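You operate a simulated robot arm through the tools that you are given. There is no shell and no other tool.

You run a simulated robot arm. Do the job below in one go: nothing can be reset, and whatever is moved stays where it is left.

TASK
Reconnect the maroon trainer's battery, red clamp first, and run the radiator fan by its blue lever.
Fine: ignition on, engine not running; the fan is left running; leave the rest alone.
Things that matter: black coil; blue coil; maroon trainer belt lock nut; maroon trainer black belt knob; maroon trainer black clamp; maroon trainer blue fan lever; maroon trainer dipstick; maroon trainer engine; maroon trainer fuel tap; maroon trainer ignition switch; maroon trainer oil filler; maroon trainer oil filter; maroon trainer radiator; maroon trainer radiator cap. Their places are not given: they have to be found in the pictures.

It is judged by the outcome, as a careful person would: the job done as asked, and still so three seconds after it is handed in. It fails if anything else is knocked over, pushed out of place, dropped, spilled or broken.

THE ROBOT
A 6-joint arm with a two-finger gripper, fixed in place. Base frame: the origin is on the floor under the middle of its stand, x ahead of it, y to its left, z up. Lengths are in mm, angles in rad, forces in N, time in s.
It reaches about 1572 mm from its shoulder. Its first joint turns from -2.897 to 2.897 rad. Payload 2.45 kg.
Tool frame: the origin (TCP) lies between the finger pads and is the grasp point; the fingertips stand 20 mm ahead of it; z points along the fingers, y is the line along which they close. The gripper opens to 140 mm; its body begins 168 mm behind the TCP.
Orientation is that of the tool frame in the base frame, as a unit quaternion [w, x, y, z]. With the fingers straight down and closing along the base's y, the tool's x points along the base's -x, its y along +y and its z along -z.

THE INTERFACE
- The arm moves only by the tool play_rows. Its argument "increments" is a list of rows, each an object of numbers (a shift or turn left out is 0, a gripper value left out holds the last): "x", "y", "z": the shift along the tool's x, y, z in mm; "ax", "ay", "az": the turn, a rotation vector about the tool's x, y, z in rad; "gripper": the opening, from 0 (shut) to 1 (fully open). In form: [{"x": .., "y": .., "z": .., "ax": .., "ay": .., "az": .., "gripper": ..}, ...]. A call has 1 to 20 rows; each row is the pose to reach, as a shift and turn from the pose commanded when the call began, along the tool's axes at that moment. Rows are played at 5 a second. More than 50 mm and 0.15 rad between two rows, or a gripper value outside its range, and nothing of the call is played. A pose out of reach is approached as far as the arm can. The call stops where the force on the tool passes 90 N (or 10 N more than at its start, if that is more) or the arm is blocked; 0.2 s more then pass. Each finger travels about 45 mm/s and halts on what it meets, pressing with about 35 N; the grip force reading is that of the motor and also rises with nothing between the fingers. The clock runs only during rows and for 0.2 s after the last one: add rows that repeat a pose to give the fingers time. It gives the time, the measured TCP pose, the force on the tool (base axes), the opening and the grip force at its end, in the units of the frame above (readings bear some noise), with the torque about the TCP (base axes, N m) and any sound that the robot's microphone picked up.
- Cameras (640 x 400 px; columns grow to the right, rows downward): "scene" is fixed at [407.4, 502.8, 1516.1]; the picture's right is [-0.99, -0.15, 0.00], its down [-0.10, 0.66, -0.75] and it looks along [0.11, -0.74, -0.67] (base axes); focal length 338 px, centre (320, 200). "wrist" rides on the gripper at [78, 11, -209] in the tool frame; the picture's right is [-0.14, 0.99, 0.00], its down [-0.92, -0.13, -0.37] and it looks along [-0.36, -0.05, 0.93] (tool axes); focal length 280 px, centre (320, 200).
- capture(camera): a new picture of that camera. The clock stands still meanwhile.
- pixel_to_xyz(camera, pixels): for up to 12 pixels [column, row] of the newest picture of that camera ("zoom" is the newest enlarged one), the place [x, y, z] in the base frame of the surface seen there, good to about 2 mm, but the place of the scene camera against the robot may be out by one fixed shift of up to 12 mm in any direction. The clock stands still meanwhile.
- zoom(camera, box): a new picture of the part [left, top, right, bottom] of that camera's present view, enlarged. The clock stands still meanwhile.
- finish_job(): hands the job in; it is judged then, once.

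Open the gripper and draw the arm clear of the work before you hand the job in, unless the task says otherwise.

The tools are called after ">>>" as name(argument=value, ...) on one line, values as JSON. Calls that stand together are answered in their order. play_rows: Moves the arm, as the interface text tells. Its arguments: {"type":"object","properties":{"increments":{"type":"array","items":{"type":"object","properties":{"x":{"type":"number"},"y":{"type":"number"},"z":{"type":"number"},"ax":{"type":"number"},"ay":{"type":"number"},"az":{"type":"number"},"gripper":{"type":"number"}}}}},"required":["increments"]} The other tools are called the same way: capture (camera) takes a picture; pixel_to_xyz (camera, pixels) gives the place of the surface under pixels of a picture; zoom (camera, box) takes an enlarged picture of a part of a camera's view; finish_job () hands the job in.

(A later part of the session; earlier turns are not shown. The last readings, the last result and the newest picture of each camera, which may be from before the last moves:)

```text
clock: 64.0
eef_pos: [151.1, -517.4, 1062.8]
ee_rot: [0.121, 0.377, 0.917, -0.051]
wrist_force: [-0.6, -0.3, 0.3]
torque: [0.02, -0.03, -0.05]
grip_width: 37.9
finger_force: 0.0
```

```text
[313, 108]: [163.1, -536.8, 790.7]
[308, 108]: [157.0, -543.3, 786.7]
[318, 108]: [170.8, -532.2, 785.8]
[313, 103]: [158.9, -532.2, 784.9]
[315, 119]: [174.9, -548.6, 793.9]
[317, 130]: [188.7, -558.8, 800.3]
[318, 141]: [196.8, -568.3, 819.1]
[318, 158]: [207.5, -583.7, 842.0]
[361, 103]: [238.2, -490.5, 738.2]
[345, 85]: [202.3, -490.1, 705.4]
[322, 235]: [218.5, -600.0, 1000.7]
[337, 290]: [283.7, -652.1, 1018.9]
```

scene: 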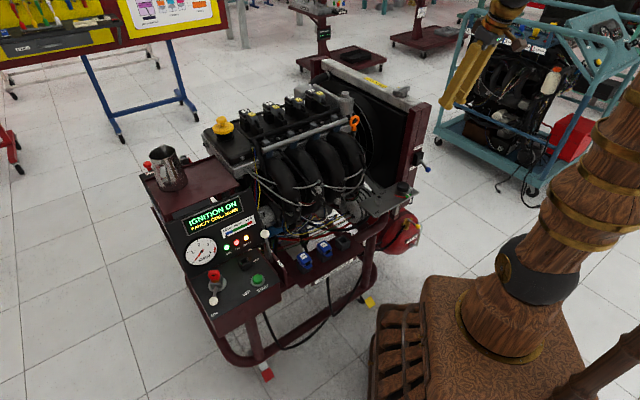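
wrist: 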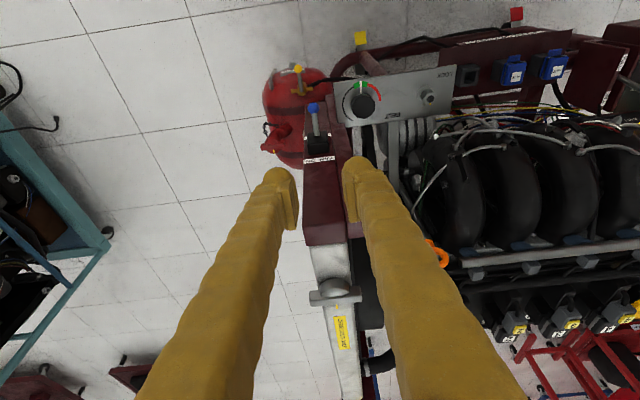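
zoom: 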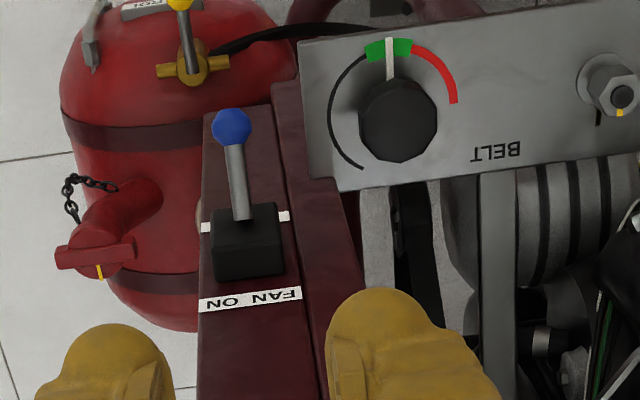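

Knob center ≈ (164,-538,781), with box front near (189,-559). I'll descend to about 65 mm above with the grip offset 6 mm outward from the box.

>>> play_rows(increments=[{"x": 7.5, "y": -1.1, "z": 42}, {"x": 15, "y": -2.2, "z": 84.2}, {"x": 22.5, "y": -3.3, "z": 126.2}, {"x": 30, "y": -4.4, "z": 168.3}, {"x": 37.5, "y": -5.5, "z": 210.4}, {"x": 37.5, "y": -5.5, "z": 210.4}])

>>> capture(camera="wrist")

>>> zoom(camera="wrist", box=[240, 90, 400, 250])

>>> capture(camera="scene")

```text
clock: 65.4
eef_pos: [162.0, -536.0, 849.7]
ee_rot: [0.12, 0.378, 0.917, -0.05]
wrist_force: [0.9, -0.1, -0.2]
torque: [-0.01, 0.0, -0.04]
grip_width: 37.8
finger_force: 0.0
```

```text
taken
```

wrist: 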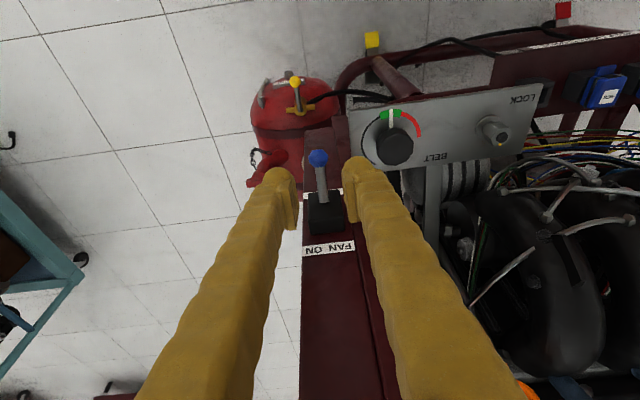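

```text
2.50 times, centred on (320, 170) of wrist
```

zoom: 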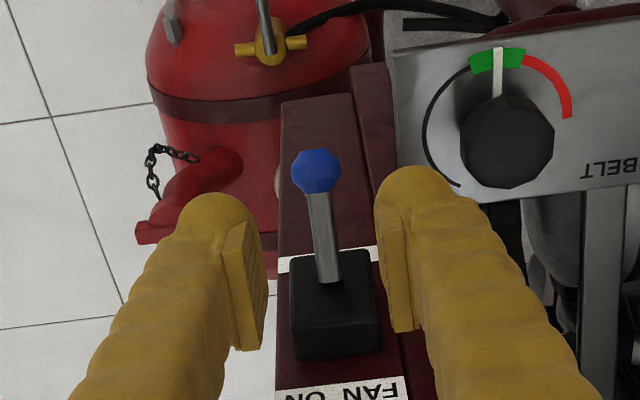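

```text
taken
```

scene: 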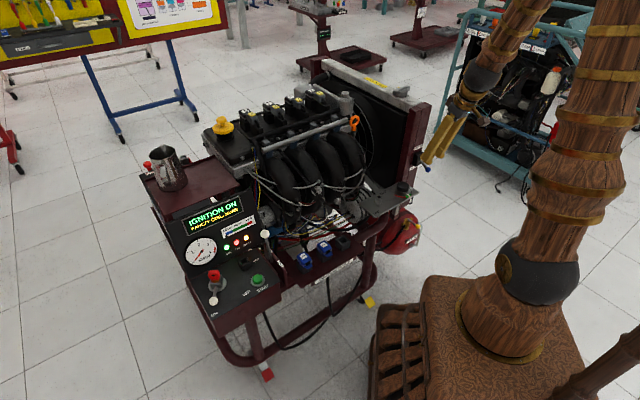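

Close now; knob at (317,158). Re-reading its position and the box face for the final descent.

>>> pixel_to_xyz(camera="wrist", pixels=[[317, 158], [309, 158], [325, 158], [317, 151], [318, 164], [320, 178], [323, 198], [325, 215], [345, 215], [308, 215], [395, 145], [330, 248]])

```text
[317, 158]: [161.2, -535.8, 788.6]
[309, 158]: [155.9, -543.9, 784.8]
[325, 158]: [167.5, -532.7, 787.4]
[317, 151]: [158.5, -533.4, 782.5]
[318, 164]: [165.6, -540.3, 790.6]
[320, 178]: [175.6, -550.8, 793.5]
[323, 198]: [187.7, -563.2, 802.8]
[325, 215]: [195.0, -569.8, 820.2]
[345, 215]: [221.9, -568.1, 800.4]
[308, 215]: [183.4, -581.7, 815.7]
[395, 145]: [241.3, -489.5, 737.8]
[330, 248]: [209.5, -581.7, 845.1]
```

Aligned within 1 mm. Descending 65 mm vertically to TCP z≈785, then closing on the knob.

>>> play_rows(increments=[{"x": 6.5, "y": -0.2, "z": 21}, {"x": 13, "y": -0.3, "z": 42}, {"x": 19.2, "y": -0.3, "z": 61.8}, {"x": 19.2, "y": -0.3, "z": 61.8}])

>>> capture(camera="wrist")

>>> zoom(camera="scene", box=[380, 60, 500, 210])

```text
clock: 66.4
eef_pos: [158.2, -535.2, 784.9]
ee_rot: [0.121, 0.378, 0.916, -0.05]
wrist_force: [0.3, -1.1, -1.0]
torque: [0.0, 0.0, 0.0]
grip_width: 37.8
finger_force: 0.1
```

```text
taken
```

wrist: 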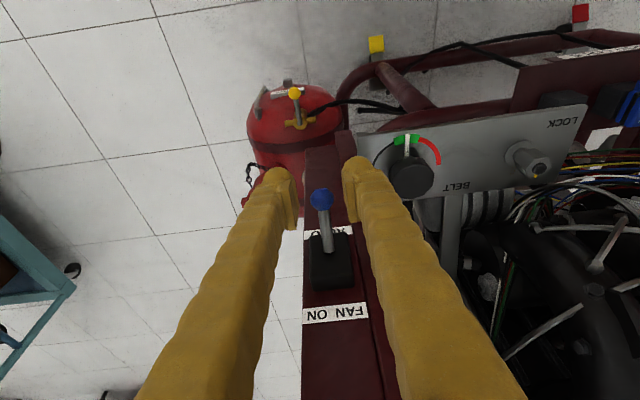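

```text
2.67 times, centred on (440, 135) of scene
```

zoom: 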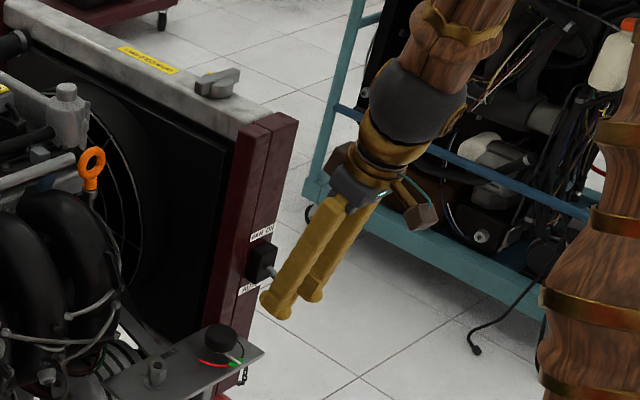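

The fingers straddle the blue knob with free space all around. Closing.

>>> play_rows(increments=[{"gripper": 0.18}, {"gripper": 0.1}, {"gripper": 0.06}, {"gripper": 0.06}, {"gripper": 0.06}])

>>> capture(camera="wrist")

```text
clock: 67.6
eef_pos: [158.4, -535.1, 785.3]
ee_rot: [0.121, 0.378, 0.917, -0.049]
wrist_force: [24.7, 14.4, 0.6]
torque: [0.15, -0.06, 0.24]
grip_width: 17.5
finger_force: 43.0
```

```text
taken
```

wrist: 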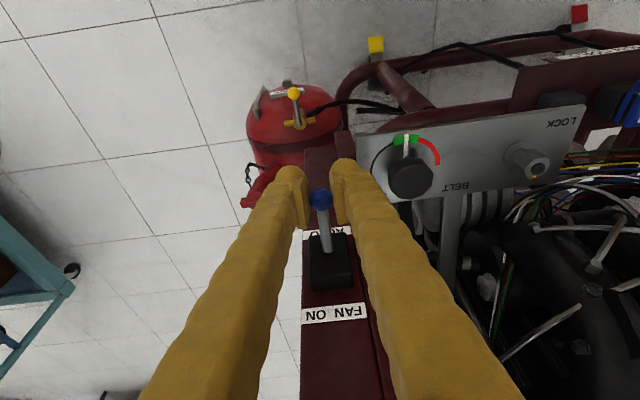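

Gripped at 17.5 mm; +28 N along tool y suggests 1 mm offset which I'll correct. I begin lifting the lever along its arc.

>>> play_rows(increments=[{"y": 0.9, "gripper": 0.06}, {"x": 0.7, "y": 0.9, "z": -5, "gripper": 0.06}, {"x": 1.2, "y": 0.9, "z": -10, "gripper": 0.06}, {"x": 1.1, "y": 0.9, "z": -15, "gripper": 0.06}, {"x": 0.8, "y": 0.9, "z": -20.3, "gripper": 0.06}, {"x": 0.8, "y": 0.9, "z": -20.3, "gripper": 0.06}])

>>> capture(camera="wrist")

```text
clock: 69.0
eef_pos: [155.3, -530.6, 803.9]
ee_rot: [0.121, 0.377, 0.917, -0.049]
wrist_force: [1.0, -0.3, 0.2]
torque: [-0.03, 0.0, 0.01]
grip_width: 8.3
finger_force: 0.0
```

```text
taken
```

wrist: 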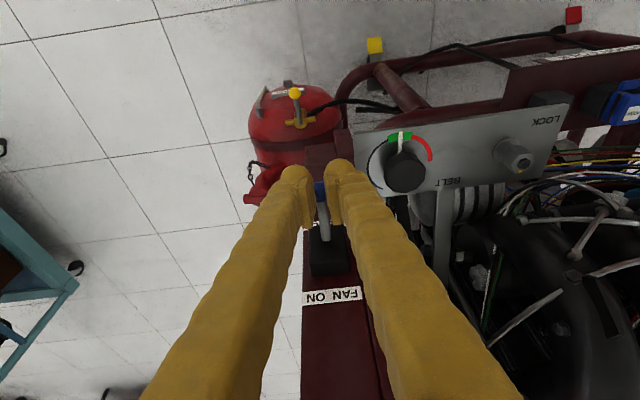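

The knob slipped out (width 8.3, no grip force). I'll look closely at where lever and fingers are.

>>> zoom(camera="wrist", box=[270, 140, 370, 290])

>>> zoom(camera="scene", box=[400, 120, 464, 190])

```text
2.67 times, centred on (320, 215) of wrist
```

zoom: 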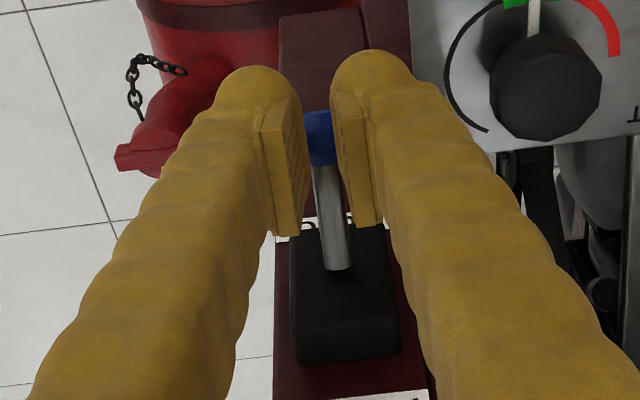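

```text
5.71 times, centred on (432, 155) of scene
```

zoom: 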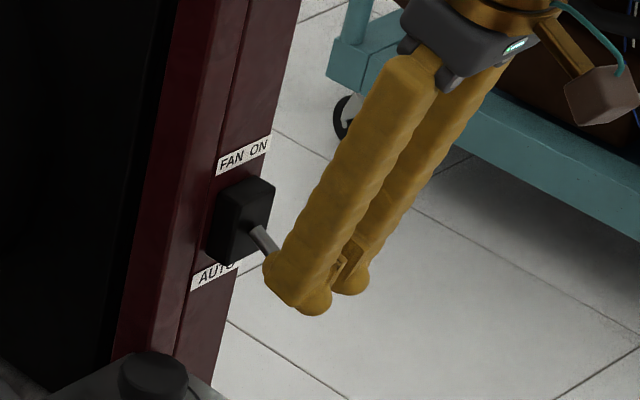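

The knob slipped since I held it off-center. I'll open the fingers in place and re-measure the knob.

>>> play_rows(increments=[{"gripper": 0.15}, {"gripper": 0.27}, {"gripper": 0.27}, {"gripper": 0.27}])

>>> capture(camera="wrist")

>>> zoom(camera="wrist", box=[260, 140, 380, 290])

```text
clock: 70.0
eef_pos: [154.9, -529.2, 804.9]
ee_rot: [0.121, 0.377, 0.917, -0.049]
wrist_force: [-0.1, 0.9, 0.2]
torque: [0.02, -0.01, -0.04]
grip_width: 37.9
finger_force: 0.0
```

```text
taken
```

wrist: 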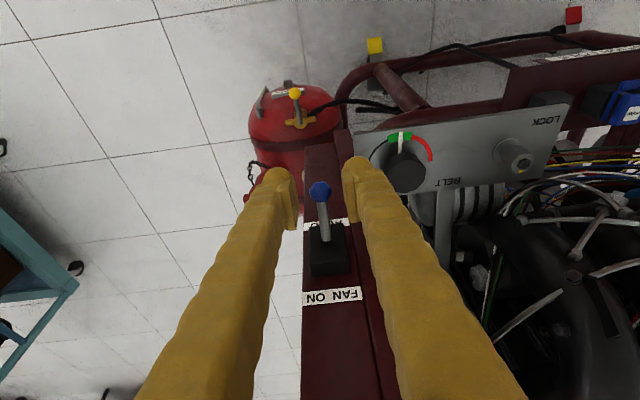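

```text
2.67 times, centred on (320, 215) of wrist
```

zoom: 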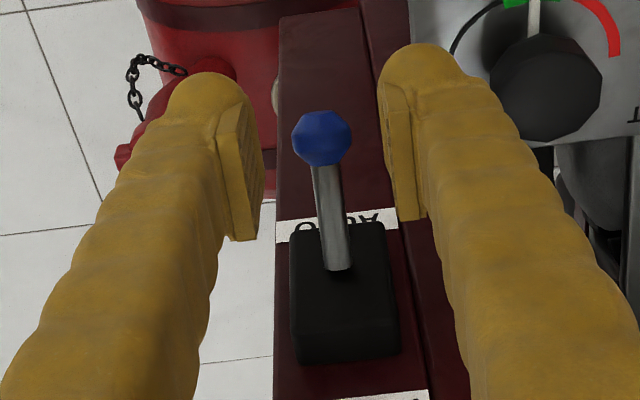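

>>> pixel_to_xyz(camera="zoom", pixels=[[321, 140], [296, 140], [348, 140], [321, 116], [322, 160], [328, 190], [334, 240], [337, 265], [340, 320], [300, 265], [375, 265], [540, 90]])

```text
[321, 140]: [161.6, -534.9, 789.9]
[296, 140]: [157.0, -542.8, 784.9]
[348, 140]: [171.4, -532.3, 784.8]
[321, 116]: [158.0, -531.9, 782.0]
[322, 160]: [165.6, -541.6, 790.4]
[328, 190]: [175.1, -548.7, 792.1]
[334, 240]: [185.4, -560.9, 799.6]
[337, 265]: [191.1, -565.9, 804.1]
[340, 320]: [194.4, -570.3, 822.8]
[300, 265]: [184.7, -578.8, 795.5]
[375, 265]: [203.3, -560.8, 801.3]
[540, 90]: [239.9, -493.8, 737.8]
```

The lever hasn't moved; knob center ≈ (165,-539,782). I'll center the TCP exactly on it and re-grip.

>>> play_rows(increments=[{"x": -4, "y": 0.3, "z": 13.5, "gripper": 0.27}, {"x": -7.9, "y": 0.3, "z": 27, "gripper": 0.27}, {"x": -7.9, "y": 0.3, "z": 27, "gripper": 0.27}, {"x": -7.9, "y": 0.3, "z": 27, "gripper": 0.15}, {"x": -7.9, "y": 0.3, "z": 27, "gripper": 0.05}, {"x": -7.9, "y": 0.3, "z": 27, "gripper": 0.05}, {"x": -7.9, "y": 0.3, "z": 27, "gripper": 0.05}])

>>> capture(camera="wrist")

```text
clock: 71.6
eef_pos: [167.6, -541.7, 780.0]
ee_rot: [0.121, 0.379, 0.916, -0.05]
wrist_force: [-16.0, -12.2, -5.4]
torque: [0.14, 0.13, 0.03]
grip_width: 14.9
finger_force: 41.0
```

```text
taken
```

wrist: 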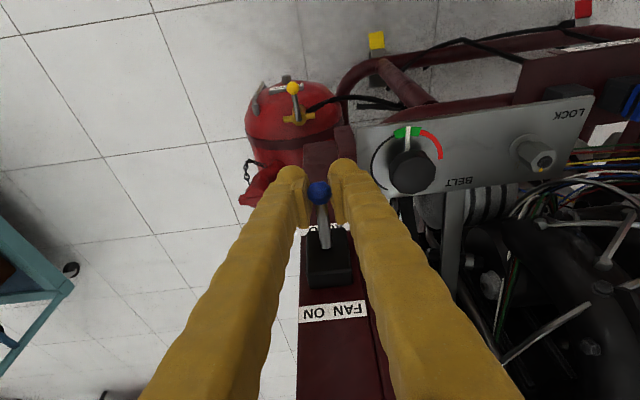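

Grip width is 14.9. I'll zoom to see what the pads actually hold.

>>> zoom(camera="wrist", box=[280, 150, 360, 250])

>>> zoom(camera="scene", box=[400, 130, 454, 190])

```text
4.00 times, centred on (320, 200) of wrist
```

zoom: 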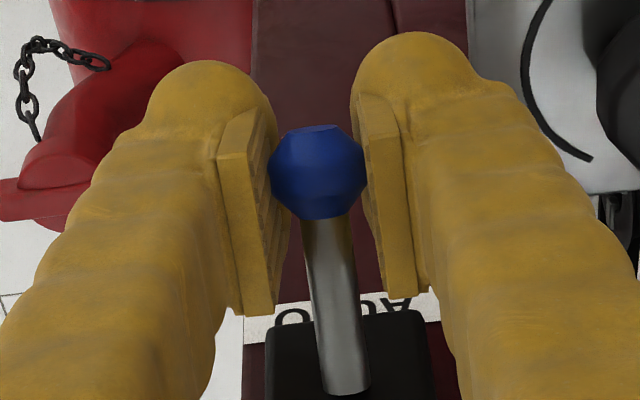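

```text
6.67 times, centred on (427, 160) of scene
```

zoom: 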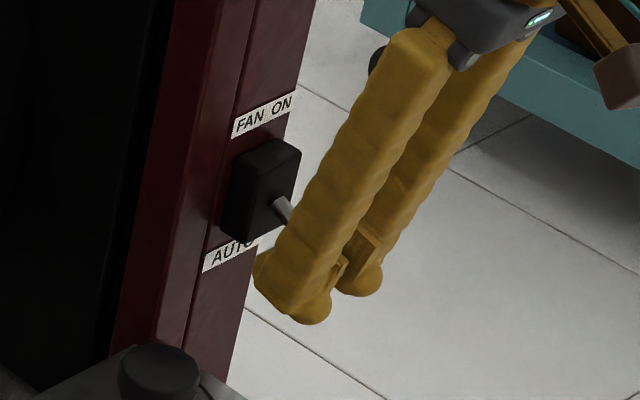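

I'll re-zoom and query the knob front surface now, to compute its offset from the TCP.

>>> zoom(camera="wrist", box=[280, 150, 360, 250])

>>> pixel_to_xyz(camera="zoom", pixels=[[318, 172], [318, 150], [318, 200], [275, 170], [360, 170], [335, 260], [340, 330], [258, 200], [245, 140], [390, 140], [400, 200], [262, 290]])

```text
4.00 times, centred on (320, 200) of wrist
```

zoom: 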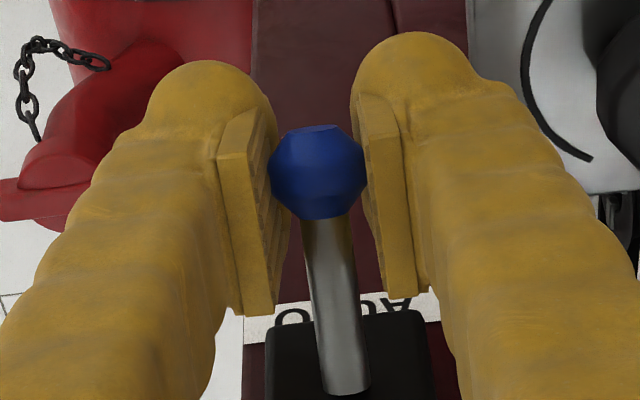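

```text
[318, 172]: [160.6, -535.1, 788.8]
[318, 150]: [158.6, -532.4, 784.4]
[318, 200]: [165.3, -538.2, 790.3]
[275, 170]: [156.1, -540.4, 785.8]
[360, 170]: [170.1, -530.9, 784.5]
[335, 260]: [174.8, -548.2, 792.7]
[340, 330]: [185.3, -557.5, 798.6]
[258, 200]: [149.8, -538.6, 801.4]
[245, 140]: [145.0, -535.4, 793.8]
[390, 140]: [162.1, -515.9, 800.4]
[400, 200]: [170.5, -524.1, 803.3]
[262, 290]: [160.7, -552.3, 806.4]
```

The knob is well within the large pads (offset only ~4 mm), so this grip should be sound. I'll correct y by -0.6 and try a small 5 mm lift along the arc, watching force and width.

>>> play_rows(increments=[{"y": -0.6, "gripper": 0.02}, {"y": -0.6, "gripper": 0.02}, {"x": 0.3, "y": -0.6, "z": -2, "gripper": 0.02}, {"x": 0.5, "y": -0.6, "z": -4, "gripper": 0.02}, {"x": 0.5, "y": -0.6, "z": -4, "gripper": 0.02}])

```text
clock: 72.8
eef_pos: [165.9, -538.6, 783.5]
ee_rot: [0.121, 0.378, 0.917, -0.049]
wrist_force: [9.8, -8.1, -18.8]
torque: [0.62, 0.6, 0.02]
grip_width: 15.0
finger_force: 41.5
```

Holding at 15 mm with 19 N downward pull. Another 4 mm along the arc.

>>> play_rows(increments=[{"x": 0.2, "z": -2, "gripper": 0.02}, {"x": 0.4, "z": -4, "gripper": 0.02}, {"x": 0.4, "z": -4, "gripper": 0.02}])

>>> zoom(camera="wrist", box=[280, 150, 360, 250])

>>> pixel_to_xyz(camera="zoom", pixels=[[318, 172], [335, 260], [340, 330]])

```text
clock: 73.6
eef_pos: [162.9, -538.5, 787.2]
ee_rot: [0.12, 0.379, 0.916, -0.05]
wrist_force: [7.4, -4.0, -28.1]
torque: [0.85, 0.82, 0.0]
grip_width: 15.5
finger_force: 41.5
```

```text
4.00 times, centred on (320, 200) of wrist
```

zoom: 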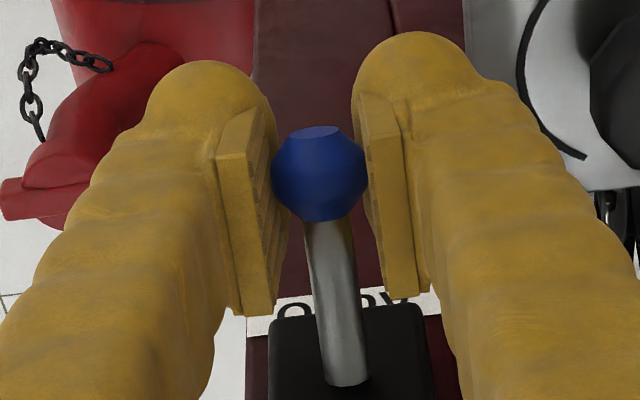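

```text
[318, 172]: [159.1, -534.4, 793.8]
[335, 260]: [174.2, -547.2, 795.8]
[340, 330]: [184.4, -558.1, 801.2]
```

The lever is rising with the knob (z 789→794) at 28 N. Continuing 8 mm more.

>>> play_rows(increments=[{"x": 0.1, "z": -2, "gripper": 0.02}, {"x": 0.2, "z": -4, "gripper": 0.02}, {"x": 0.3, "z": -6, "gripper": 0.02}, {"x": 0.3, "z": -8, "gripper": 0.02}, {"x": 0.3, "z": -8, "gripper": 0.02}])

>>> zoom(camera="wrist", box=[280, 150, 360, 250])

>>> pixel_to_xyz(camera="zoom", pixels=[[318, 172], [335, 260], [340, 330]])

```text
clock: 74.8
eef_pos: [161.7, -536.2, 795.0]
ee_rot: [0.121, 0.378, 0.917, -0.05]
wrist_force: [4.7, 6.7, -24.5]
torque: [0.79, 0.68, 0.0]
grip_width: 16.2
finger_force: 42.2
```

```text
4.00 times, centred on (320, 200) of wrist
```

zoom: 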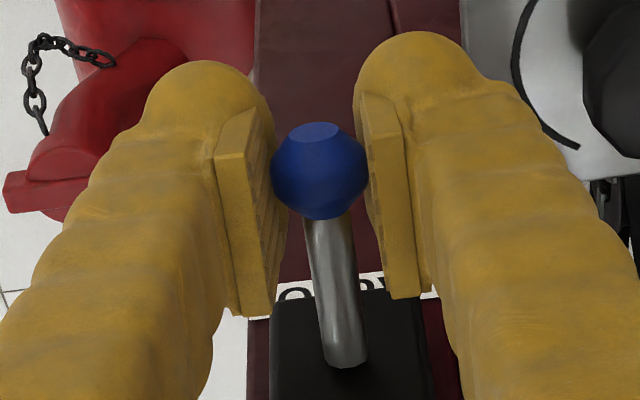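

```text
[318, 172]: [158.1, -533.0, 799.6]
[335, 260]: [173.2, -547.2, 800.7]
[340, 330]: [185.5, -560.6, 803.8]
```

Moving nicely (knob z≈800). Continue up 22 mm along the arc.

>>> play_rows(increments=[{"x": -0.5, "z": -3.6, "gripper": 0.02}, {"x": -1.1, "z": -7.2, "gripper": 0.02}, {"x": -1.7, "z": -10.9, "gripper": 0.02}, {"x": -3, "z": -14.4, "gripper": 0.02}, {"x": -4.3, "z": -17.9, "gripper": 0.02}, {"x": -5.7, "z": -21.3, "gripper": 0.02}, {"x": -5.7, "z": -21.3, "gripper": 0.02}])

>>> zoom(camera="wrist", box=[270, 150, 370, 270])

>>> pixel_to_xyz(camera="zoom", pixels=[[318, 172], [328, 240], [335, 280]])

```text
clock: 76.4
eef_pos: [161.1, -535.1, 816.2]
ee_rot: [0.121, 0.378, 0.916, -0.05]
wrist_force: [10.0, -6.1, -24.1]
torque: [0.69, 0.62, -0.08]
grip_width: 16.2
finger_force: 42.1
```

```text
3.33 times, centred on (320, 210) of wrist
```

zoom: 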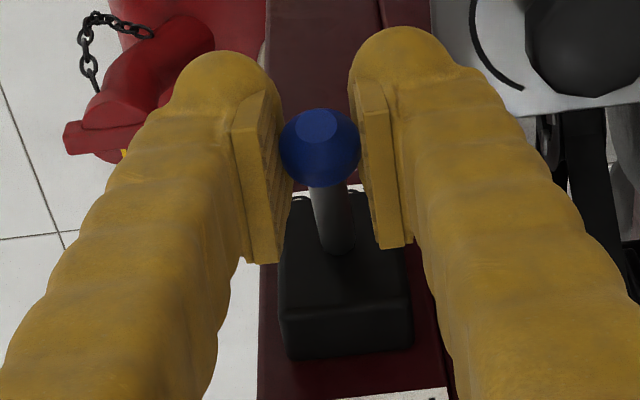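

```text
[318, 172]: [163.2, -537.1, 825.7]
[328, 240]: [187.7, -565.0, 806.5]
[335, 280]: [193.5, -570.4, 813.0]
```

The lever is above level now. Continuing to about +25° and watching for the end stop.

>>> play_rows(increments=[{"x": -1.8, "z": -2.9, "gripper": 0.02}, {"x": -3.6, "z": -5.8, "gripper": 0.02}, {"x": -5.4, "z": -8.6, "gripper": 0.02}, {"x": -7.5, "z": -11, "gripper": 0.02}, {"x": -7.5, "z": -11, "gripper": 0.02}])

>>> capture(camera="wrist")

>>> zoom(camera="scene", box=[300, 50, 460, 210])

```text
clock: 77.6
eef_pos: [165.4, -539.5, 830.0]
ee_rot: [0.121, 0.379, 0.916, -0.05]
wrist_force: [-18.0, 10.4, -16.3]
torque: [-0.1, -0.04, -0.05]
grip_width: 18.6
finger_force: 43.6
```

```text
taken
```

wrist: 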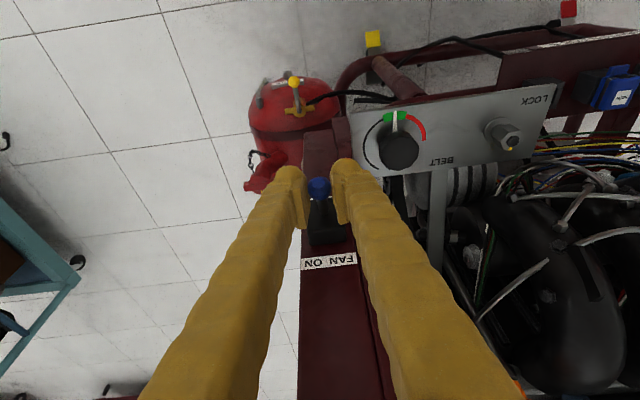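

```text
2.50 times, centred on (380, 130) of scene
```

zoom: 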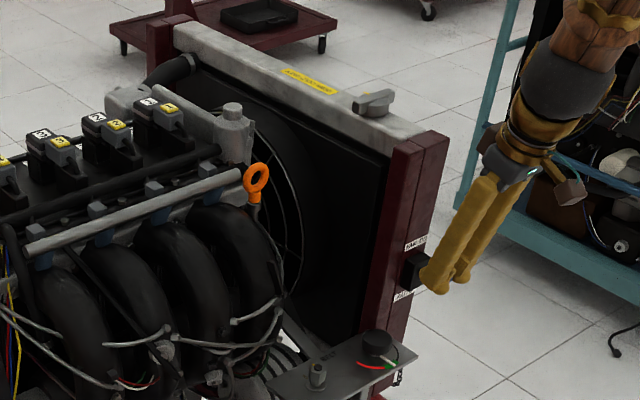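

Grip width rose to 18.6; I'll zoom and measure where the knob is now.

>>> zoom(camera="wrist", box=[270, 150, 370, 270])

>>> pixel_to_xyz(camera="zoom", pixels=[[318, 120], [318, 140], [318, 160], [290, 130], [348, 130], [322, 180], [325, 190], [330, 230], [330, 280]])

```text
3.33 times, centred on (320, 210) of wrist
```

zoom: 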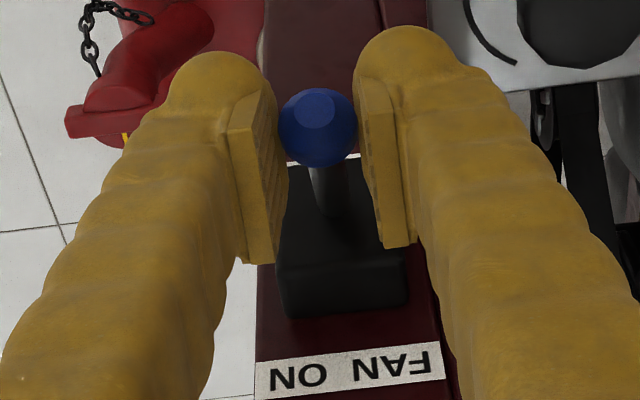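

```text
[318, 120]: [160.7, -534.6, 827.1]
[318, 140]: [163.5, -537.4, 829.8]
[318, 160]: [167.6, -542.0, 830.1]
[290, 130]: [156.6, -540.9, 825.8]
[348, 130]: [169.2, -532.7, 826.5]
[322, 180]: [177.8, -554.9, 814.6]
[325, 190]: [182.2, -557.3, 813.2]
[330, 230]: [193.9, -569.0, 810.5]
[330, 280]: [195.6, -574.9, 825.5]
```

The knob center is about z 822 (lever ≈ +20°). I'll nudge up slightly more to find the stop, and listen for the fan.

>>> play_rows(increments=[{"x": -0.8, "z": -1.5, "gripper": 0.02}, {"x": -1.6, "z": -3, "gripper": 0.02}, {"x": -2.4, "z": -4.5, "gripper": 0.02}, {"x": -2.4, "z": -4.5, "gripper": 0.02}, {"x": -2.4, "z": -4.5, "gripper": 0.02}])

>>> zoom(camera="wrist", box=[270, 150, 370, 270])

>>> pixel_to_xyz(camera="zoom", pixels=[[318, 120], [318, 140], [318, 160], [290, 130], [348, 130], [322, 180], [325, 190], [330, 230], [330, 280]])

>>> zoom(camera="scene", box=[340, 70, 420, 190])

```text
clock: 78.8
eef_pos: [165.2, -540.6, 835.6]
ee_rot: [0.121, 0.378, 0.917, -0.05]
wrist_force: [-7.5, 32.0, 40.3]
torque: [-0.09, -0.67, -0.07]
grip_width: 14.5
finger_force: 41.2
```

```text
3.33 times, centred on (320, 210) of wrist
```

zoom: 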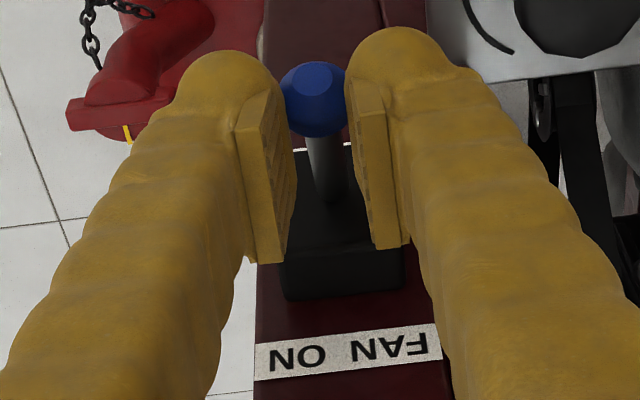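

```text
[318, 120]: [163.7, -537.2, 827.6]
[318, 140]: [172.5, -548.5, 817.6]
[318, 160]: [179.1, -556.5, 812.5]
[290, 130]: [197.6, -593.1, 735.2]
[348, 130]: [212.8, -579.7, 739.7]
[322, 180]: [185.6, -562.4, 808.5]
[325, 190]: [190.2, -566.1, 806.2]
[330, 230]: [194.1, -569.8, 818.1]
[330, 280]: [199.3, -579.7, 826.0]
```

```text
3.33 times, centred on (380, 130) of scene
```

zoom: 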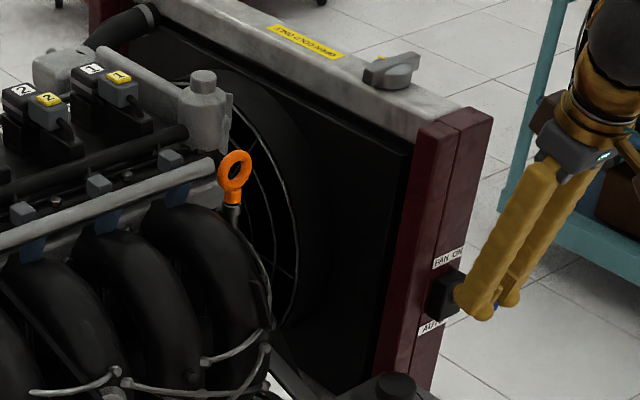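

The knob stays at z≈821 while the TCP went up, so the lever is at its upper stop. I'll open the fingers and see whether it stays and the fan turns.

>>> play_rows(increments=[{"gripper": 0.15}, {"gripper": 0.27}, {"gripper": 0.27}, {"gripper": 0.27}, {"gripper": 0.27}])

>>> capture(camera="wrist")

>>> zoom(camera="wrist", box=[270, 150, 370, 270])

>>> pixel_to_xyz(camera="zoom", pixels=[[318, 90], [318, 110], [318, 130], [322, 150], [325, 180], [330, 230], [330, 280]])

>>> zoom(camera="scene", box=[340, 70, 420, 190])

```text
clock: 80.0
eef_pos: [165.0, -541.2, 834.8]
ee_rot: [0.121, 0.378, 0.917, -0.05]
wrist_force: [-0.3, -0.4, 0.2]
torque: [-0.04, 0.03, 0.03]
grip_width: 37.5
finger_force: 0.0
```

```text
taken
```

wrist: 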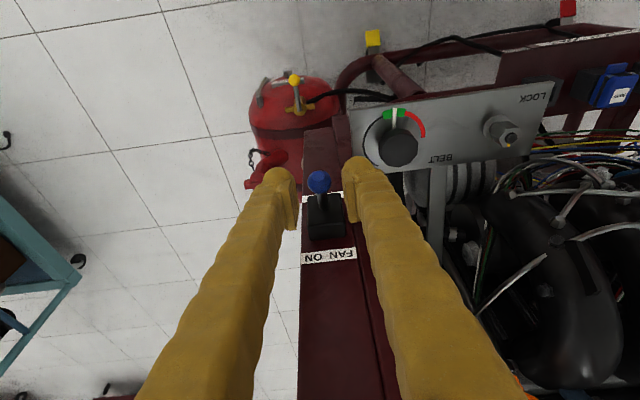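

```text
3.33 times, centred on (320, 210) of wrist
```

zoom: 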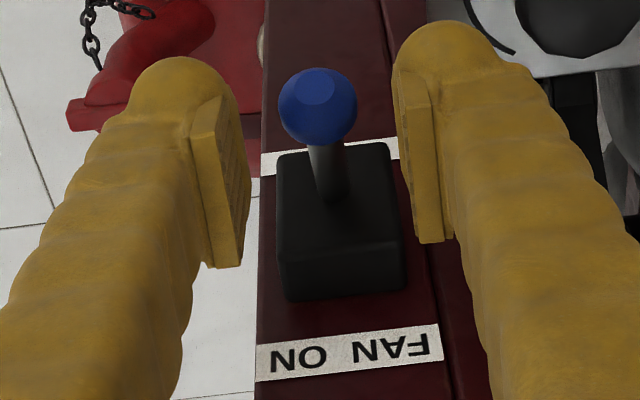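

```text
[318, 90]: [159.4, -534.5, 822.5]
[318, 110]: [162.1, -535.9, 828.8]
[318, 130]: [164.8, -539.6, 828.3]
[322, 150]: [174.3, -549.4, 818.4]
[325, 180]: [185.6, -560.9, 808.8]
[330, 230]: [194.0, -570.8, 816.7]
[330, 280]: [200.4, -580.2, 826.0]
```

```text
3.33 times, centred on (380, 130) of scene
```

zoom: 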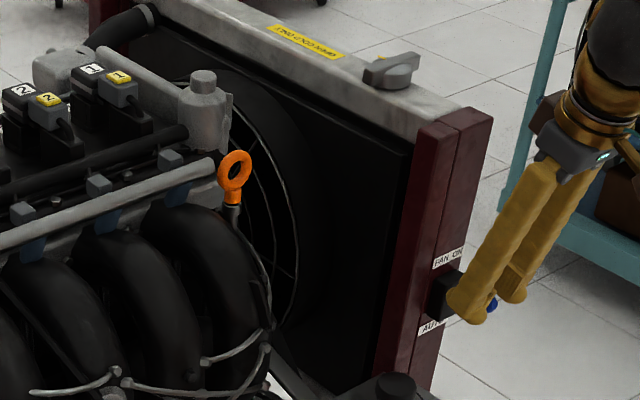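

The lever stays up near FAN ON. I'll check the display and look at the fan itself for motion.

>>> zoom(camera="scene", box=[170, 180, 290, 300])

>>> zoom(camera="scene", box=[345, 80, 409, 160])

>>> zoom(camera="scene", box=[400, 130, 454, 190])

```text
3.33 times, centred on (230, 240) of scene
```

zoom: 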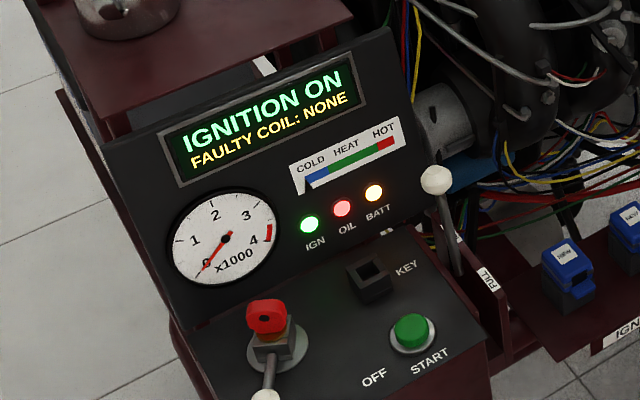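

```text
5.00 times, centred on (377, 120) of scene
```

zoom: 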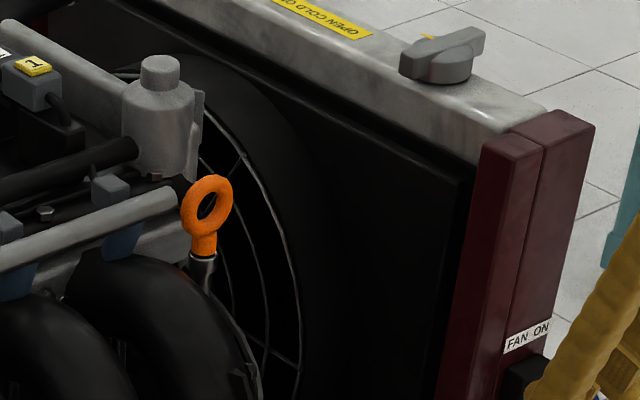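

```text
6.67 times, centred on (427, 160) of scene
```

zoom: 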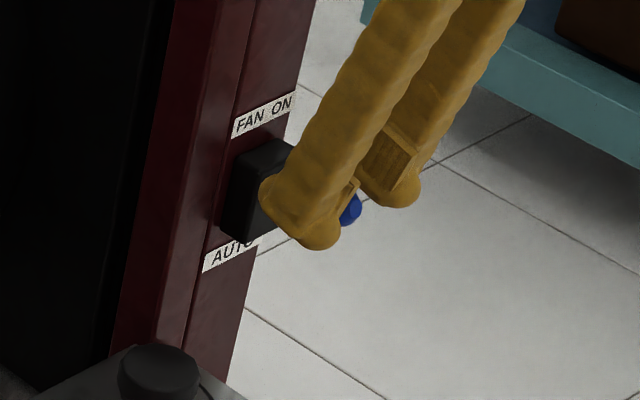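

The lever appears symmetric to its start (about +25° vs -25°). I'll lift the fingers straight up off the knob, and then get a view of the fan.

>>> play_rows(increments=[{"x": -3.9, "z": -14.5}, {"x": -9, "z": -34}, {"x": -18, "z": -68}, {"x": -30, "z": -115}, {"x": -42, "z": -160}, {"x": -54, "z": -205}, {"x": -66, "z": -250}, {"x": -66, "z": -250}])

>>> capture(camera="wrist")

>>> capture(camera="scene")

>>> zoom(camera="scene", box=[380, 100, 460, 200])

```text
clock: 81.8
eef_pos: [164.5, -539.5, 1094.5]
ee_rot: [0.121, 0.377, 0.917, -0.049]
wrist_force: [-0.6, 0.3, -0.8]
torque: [-0.01, -0.04, 0.0]
grip_width: 37.7
finger_force: 0.0
```

```text
taken
```

wrist: 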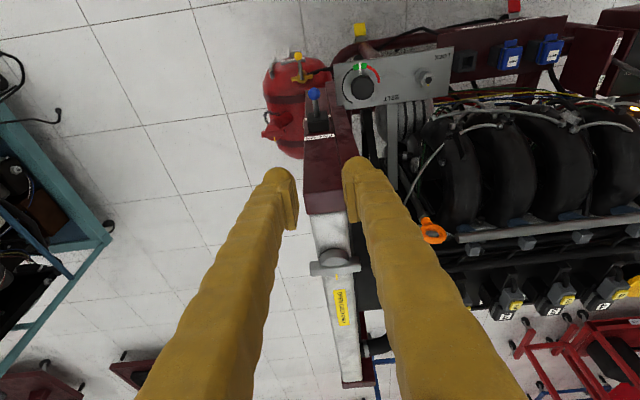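

```text
taken
```

scene: 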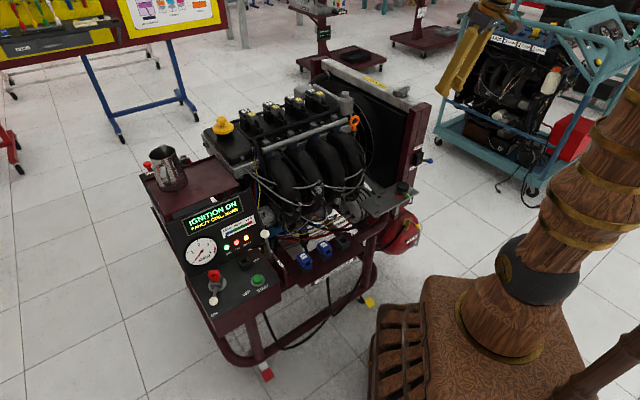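

```text
4.00 times, centred on (420, 150) of scene
```

zoom: 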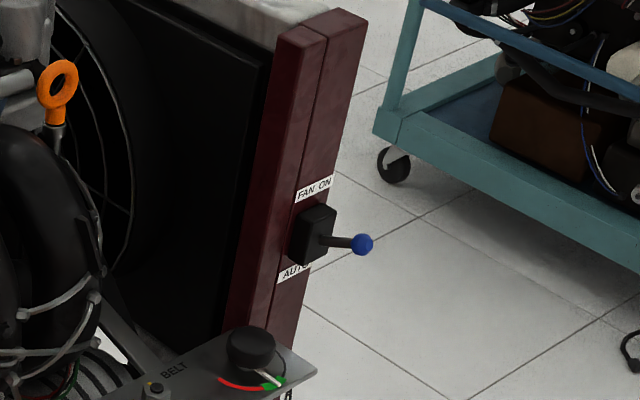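

The lever now points up in the scene view at (430,161). I'll read its angle and zoom hard into the fan guard.

>>> pixel_to_xyz(camera="scene", pixels=[[430.5, 161], [427, 160.5], [424, 160], [421, 160], [412, 158]])

>>> zoom(camera="scene", box=[345, 85, 385, 165])

>>> play_rows(increments=[{"z": 0}, {"z": 0}])

>>> zoom(camera="scene", box=[345, 85, 385, 165])

```text
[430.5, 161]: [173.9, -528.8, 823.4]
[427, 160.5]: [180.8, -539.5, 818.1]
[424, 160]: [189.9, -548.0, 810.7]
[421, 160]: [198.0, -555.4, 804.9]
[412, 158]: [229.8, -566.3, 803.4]
```

```text
5.00 times, centred on (365, 125) of scene
```

zoom: 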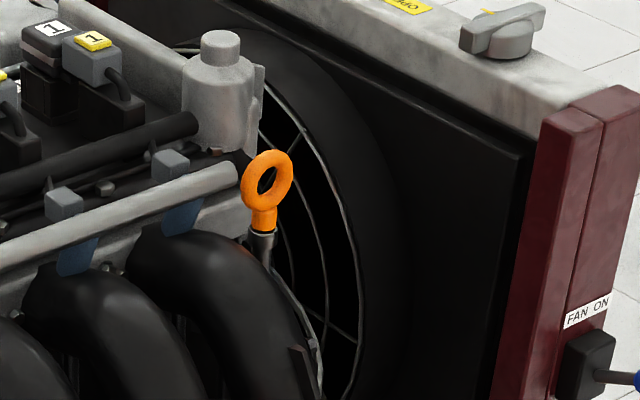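

```text
clock: 82.4
eef_pos: [164.0, -540.3, 1094.5]
ee_rot: [0.121, 0.378, 0.916, -0.049]
wrist_force: [-0.4, -0.7, 0.2]
torque: [0.04, -0.02, 0.02]
grip_width: 37.6
finger_force: 0.1
```

```text
5.00 times, centred on (365, 125) of scene
```

zoom: 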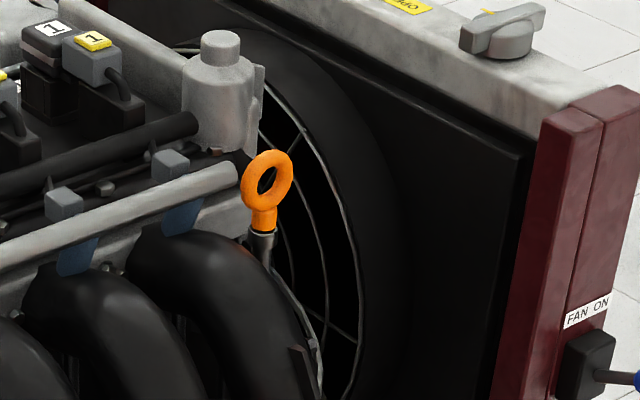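

The lever stands ~29° up (initially ~25° down), staying put. To verify the fan I'll measure the guard ring and interior to plan a look with the wrist camera.

>>> pixel_to_xyz(camera="zoom", pixels=[[265, 100], [300, 135], [330, 185], [357, 260], [360, 320], [348, 390], [300, 200], [310, 250], [335, 300], [440, 250], [275, 170], [290, 300]])

```text
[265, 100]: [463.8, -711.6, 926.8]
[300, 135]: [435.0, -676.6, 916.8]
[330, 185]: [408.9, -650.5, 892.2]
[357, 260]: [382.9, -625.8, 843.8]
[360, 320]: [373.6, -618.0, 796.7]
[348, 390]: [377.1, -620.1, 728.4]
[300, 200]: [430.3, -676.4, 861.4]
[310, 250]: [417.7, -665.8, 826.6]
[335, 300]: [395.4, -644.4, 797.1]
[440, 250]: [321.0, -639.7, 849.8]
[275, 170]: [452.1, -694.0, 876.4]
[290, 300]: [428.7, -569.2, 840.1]
```

Interior points lie just behind the guard; if the fan turns, depths there should change with time. I'll sample a set of interior pixels, let time pass, and sample again.

>>> pixel_to_xyz(camera="zoom", pixels=[[285, 160], [300, 175], [310, 195], [318, 215], [335, 240], [340, 275], [345, 300], [340, 345], [312, 265], [316, 290], [296, 220], [285, 225]])

>>> play_rows(increments=[{"z": 0}])

>>> zoom(camera="scene", box=[345, 85, 385, 165])

>>> pixel_to_xyz(camera="zoom", pixels=[[285, 160], [300, 175], [310, 195], [318, 215], [335, 240], [340, 275], [345, 300], [340, 345], [312, 265], [316, 290], [296, 220], [285, 225]])

```text
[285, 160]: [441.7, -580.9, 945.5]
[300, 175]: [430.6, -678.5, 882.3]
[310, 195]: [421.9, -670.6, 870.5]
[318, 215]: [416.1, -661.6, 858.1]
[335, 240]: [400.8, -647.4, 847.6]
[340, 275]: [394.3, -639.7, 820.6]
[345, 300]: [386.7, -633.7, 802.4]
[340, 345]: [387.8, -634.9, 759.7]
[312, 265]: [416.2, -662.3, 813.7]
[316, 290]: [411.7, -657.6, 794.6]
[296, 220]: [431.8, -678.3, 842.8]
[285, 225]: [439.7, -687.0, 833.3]
```

```text
clock: 82.8
eef_pos: [164.3, -539.8, 1094.5]
ee_rot: [0.121, 0.378, 0.916, -0.05]
wrist_force: [0.8, 0.1, -0.5]
torque: [0.0, -0.03, 0.02]
grip_width: 37.5
finger_force: 0.0
```

```text
5.00 times, centred on (365, 125) of scene
```

zoom: 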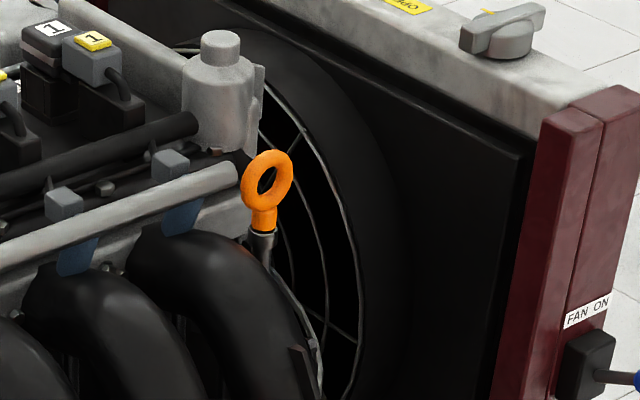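

```text
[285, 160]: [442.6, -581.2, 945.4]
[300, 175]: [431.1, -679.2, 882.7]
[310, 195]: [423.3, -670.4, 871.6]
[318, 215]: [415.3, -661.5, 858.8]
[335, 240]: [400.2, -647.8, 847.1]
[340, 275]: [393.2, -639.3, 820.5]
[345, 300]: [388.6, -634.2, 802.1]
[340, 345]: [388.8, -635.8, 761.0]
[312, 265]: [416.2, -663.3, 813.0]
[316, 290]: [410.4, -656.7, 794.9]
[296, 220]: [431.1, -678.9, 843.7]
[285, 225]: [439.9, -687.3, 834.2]
```

The surface behind the guard is a flat dark plane, so depth isn't conclusive. I'll move the wrist camera over the engine (tips ≥1070, engine tops ≈1000) for a closer look at the fan.

>>> play_rows(increments=[{"x": -21.5, "y": 38, "z": 5.7}, {"x": -43, "y": 76, "z": 11.4}, {"x": -64.4, "y": 114, "z": 17.1}, {"x": -85.9, "y": 152, "z": 22.9}, {"x": -107.4, "y": 190, "z": 28.6}, {"x": -128.9, "y": 228, "z": 34.3}, {"x": -150.3, "y": 266, "z": 40}, {"x": -171.8, "y": 304, "z": 45.7}, {"x": -171.8, "y": 304, "z": 45.7}])

>>> capture(camera="wrist")

>>> capture(camera="scene")

```text
clock: 84.8
eef_pos: [505.1, -450.2, 1092.5]
ee_rot: [0.121, 0.378, 0.917, -0.05]
wrist_force: [1.2, -0.1, -0.1]
torque: [0.02, -0.02, -0.02]
grip_width: 38.1
finger_force: 0.0
```

```text
taken
```

wrist: 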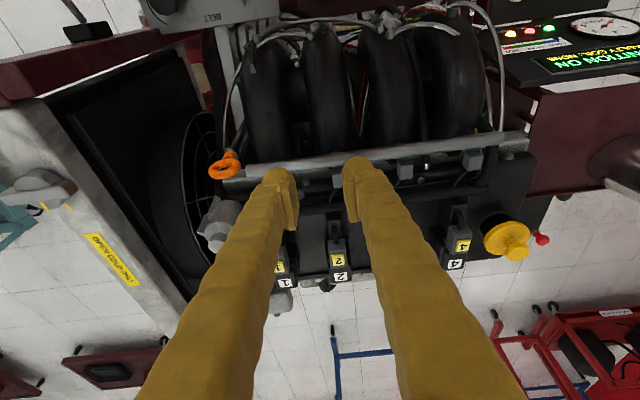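

```text
taken
```

scene: 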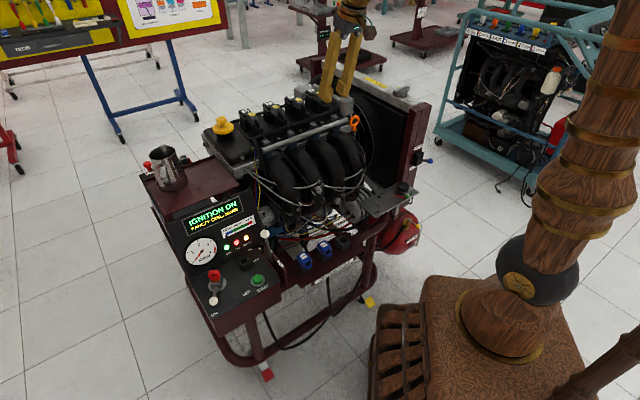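

The fan guard is visible at about (195,180) in the wrist view. I'll zoom on it twice with a small time step between.

>>> zoom(camera="wrist", box=[150, 90, 250, 270])

>>> play_rows(increments=[{"z": 0}])

>>> zoom(camera="wrist", box=[150, 90, 250, 270])

>>> zoom(camera="wrist", box=[175, 110, 225, 200])

```text
2.22 times, centred on (200, 180) of wrist
```

zoom: 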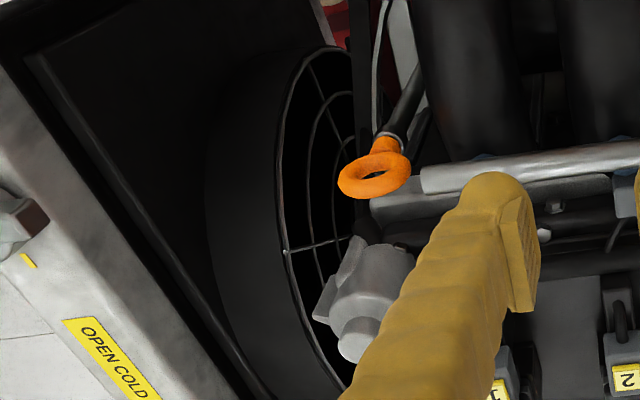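

```text
clock: 85.2
eef_pos: [504.3, -451.1, 1093.3]
ee_rot: [0.121, 0.379, 0.916, -0.049]
wrist_force: [-0.7, -0.9, -0.6]
torque: [0.01, -0.02, 0.01]
grip_width: 37.7
finger_force: 0.1
```

```text
2.22 times, centred on (200, 180) of wrist
```

zoom: 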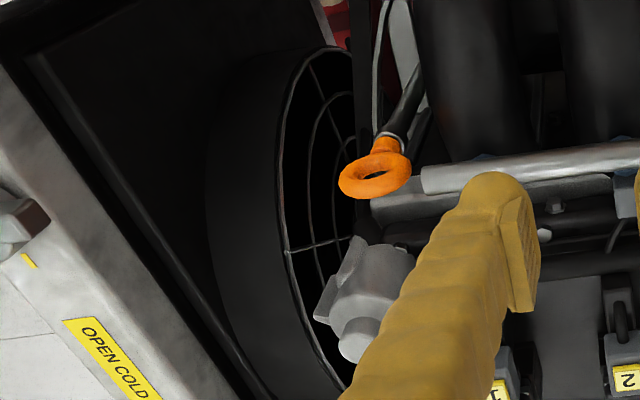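

```text
4.44 times, centred on (200, 155) of wrist
```

zoom: 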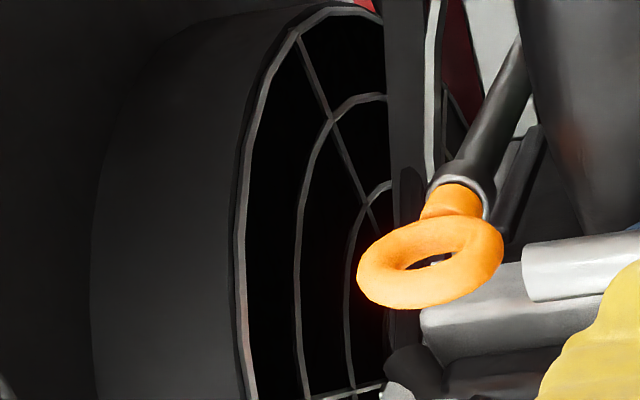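

The guard interior looks plain black. I'll query depths across the interior in this closer view to see any blade structure, then again after time passes.

>>> pixel_to_xyz(camera="zoom", pixels=[[275, 150], [270, 250], [270, 350], [310, 100], [340, 80], [330, 200], [325, 300], [330, 370], [360, 130], [365, 250], [365, 350], [345, 160]])

>>> play_rows(increments=[{"z": 0}])

>>> zoom(camera="wrist", box=[175, 110, 225, 200])

>>> pixel_to_xyz(camera="zoom", pixels=[[275, 150], [270, 250], [270, 350], [310, 100], [340, 80], [330, 200], [325, 300], [330, 370], [360, 130], [365, 250], [365, 350], [345, 160]])

```text
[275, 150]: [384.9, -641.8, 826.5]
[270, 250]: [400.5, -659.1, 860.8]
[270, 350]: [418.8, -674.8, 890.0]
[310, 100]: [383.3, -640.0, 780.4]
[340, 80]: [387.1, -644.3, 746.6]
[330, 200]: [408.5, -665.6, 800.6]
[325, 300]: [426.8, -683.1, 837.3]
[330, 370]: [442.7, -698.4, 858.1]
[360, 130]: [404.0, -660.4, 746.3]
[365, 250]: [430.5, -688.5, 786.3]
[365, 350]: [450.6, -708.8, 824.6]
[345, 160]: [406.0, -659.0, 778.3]
```

```text
clock: 85.6
eef_pos: [504.8, -449.9, 1092.2]
ee_rot: [0.12, 0.378, 0.917, -0.049]
wrist_force: [0.3, 1.0, -0.6]
torque: [0.03, 0.04, 0.0]
grip_width: 37.7
finger_force: 0.2
```

```text
4.44 times, centred on (200, 155) of wrist
```

zoom: 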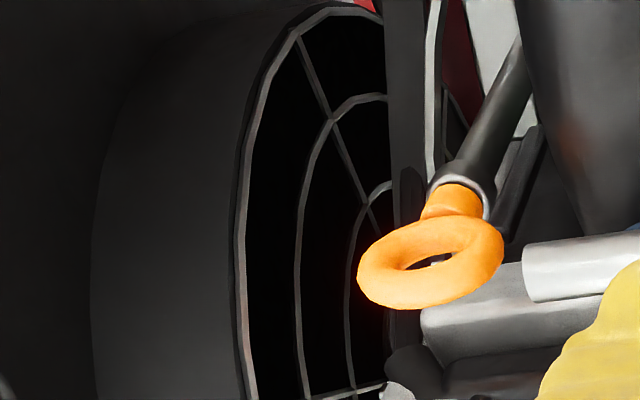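

```text
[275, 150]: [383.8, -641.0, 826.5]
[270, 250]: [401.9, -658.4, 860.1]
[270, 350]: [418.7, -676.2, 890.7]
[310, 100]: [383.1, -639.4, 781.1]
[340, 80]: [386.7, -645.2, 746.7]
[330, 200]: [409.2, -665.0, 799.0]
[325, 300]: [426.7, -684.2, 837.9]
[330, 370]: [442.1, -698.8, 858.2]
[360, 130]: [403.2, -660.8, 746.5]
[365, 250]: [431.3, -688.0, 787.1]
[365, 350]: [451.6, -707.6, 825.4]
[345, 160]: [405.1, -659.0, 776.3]
```

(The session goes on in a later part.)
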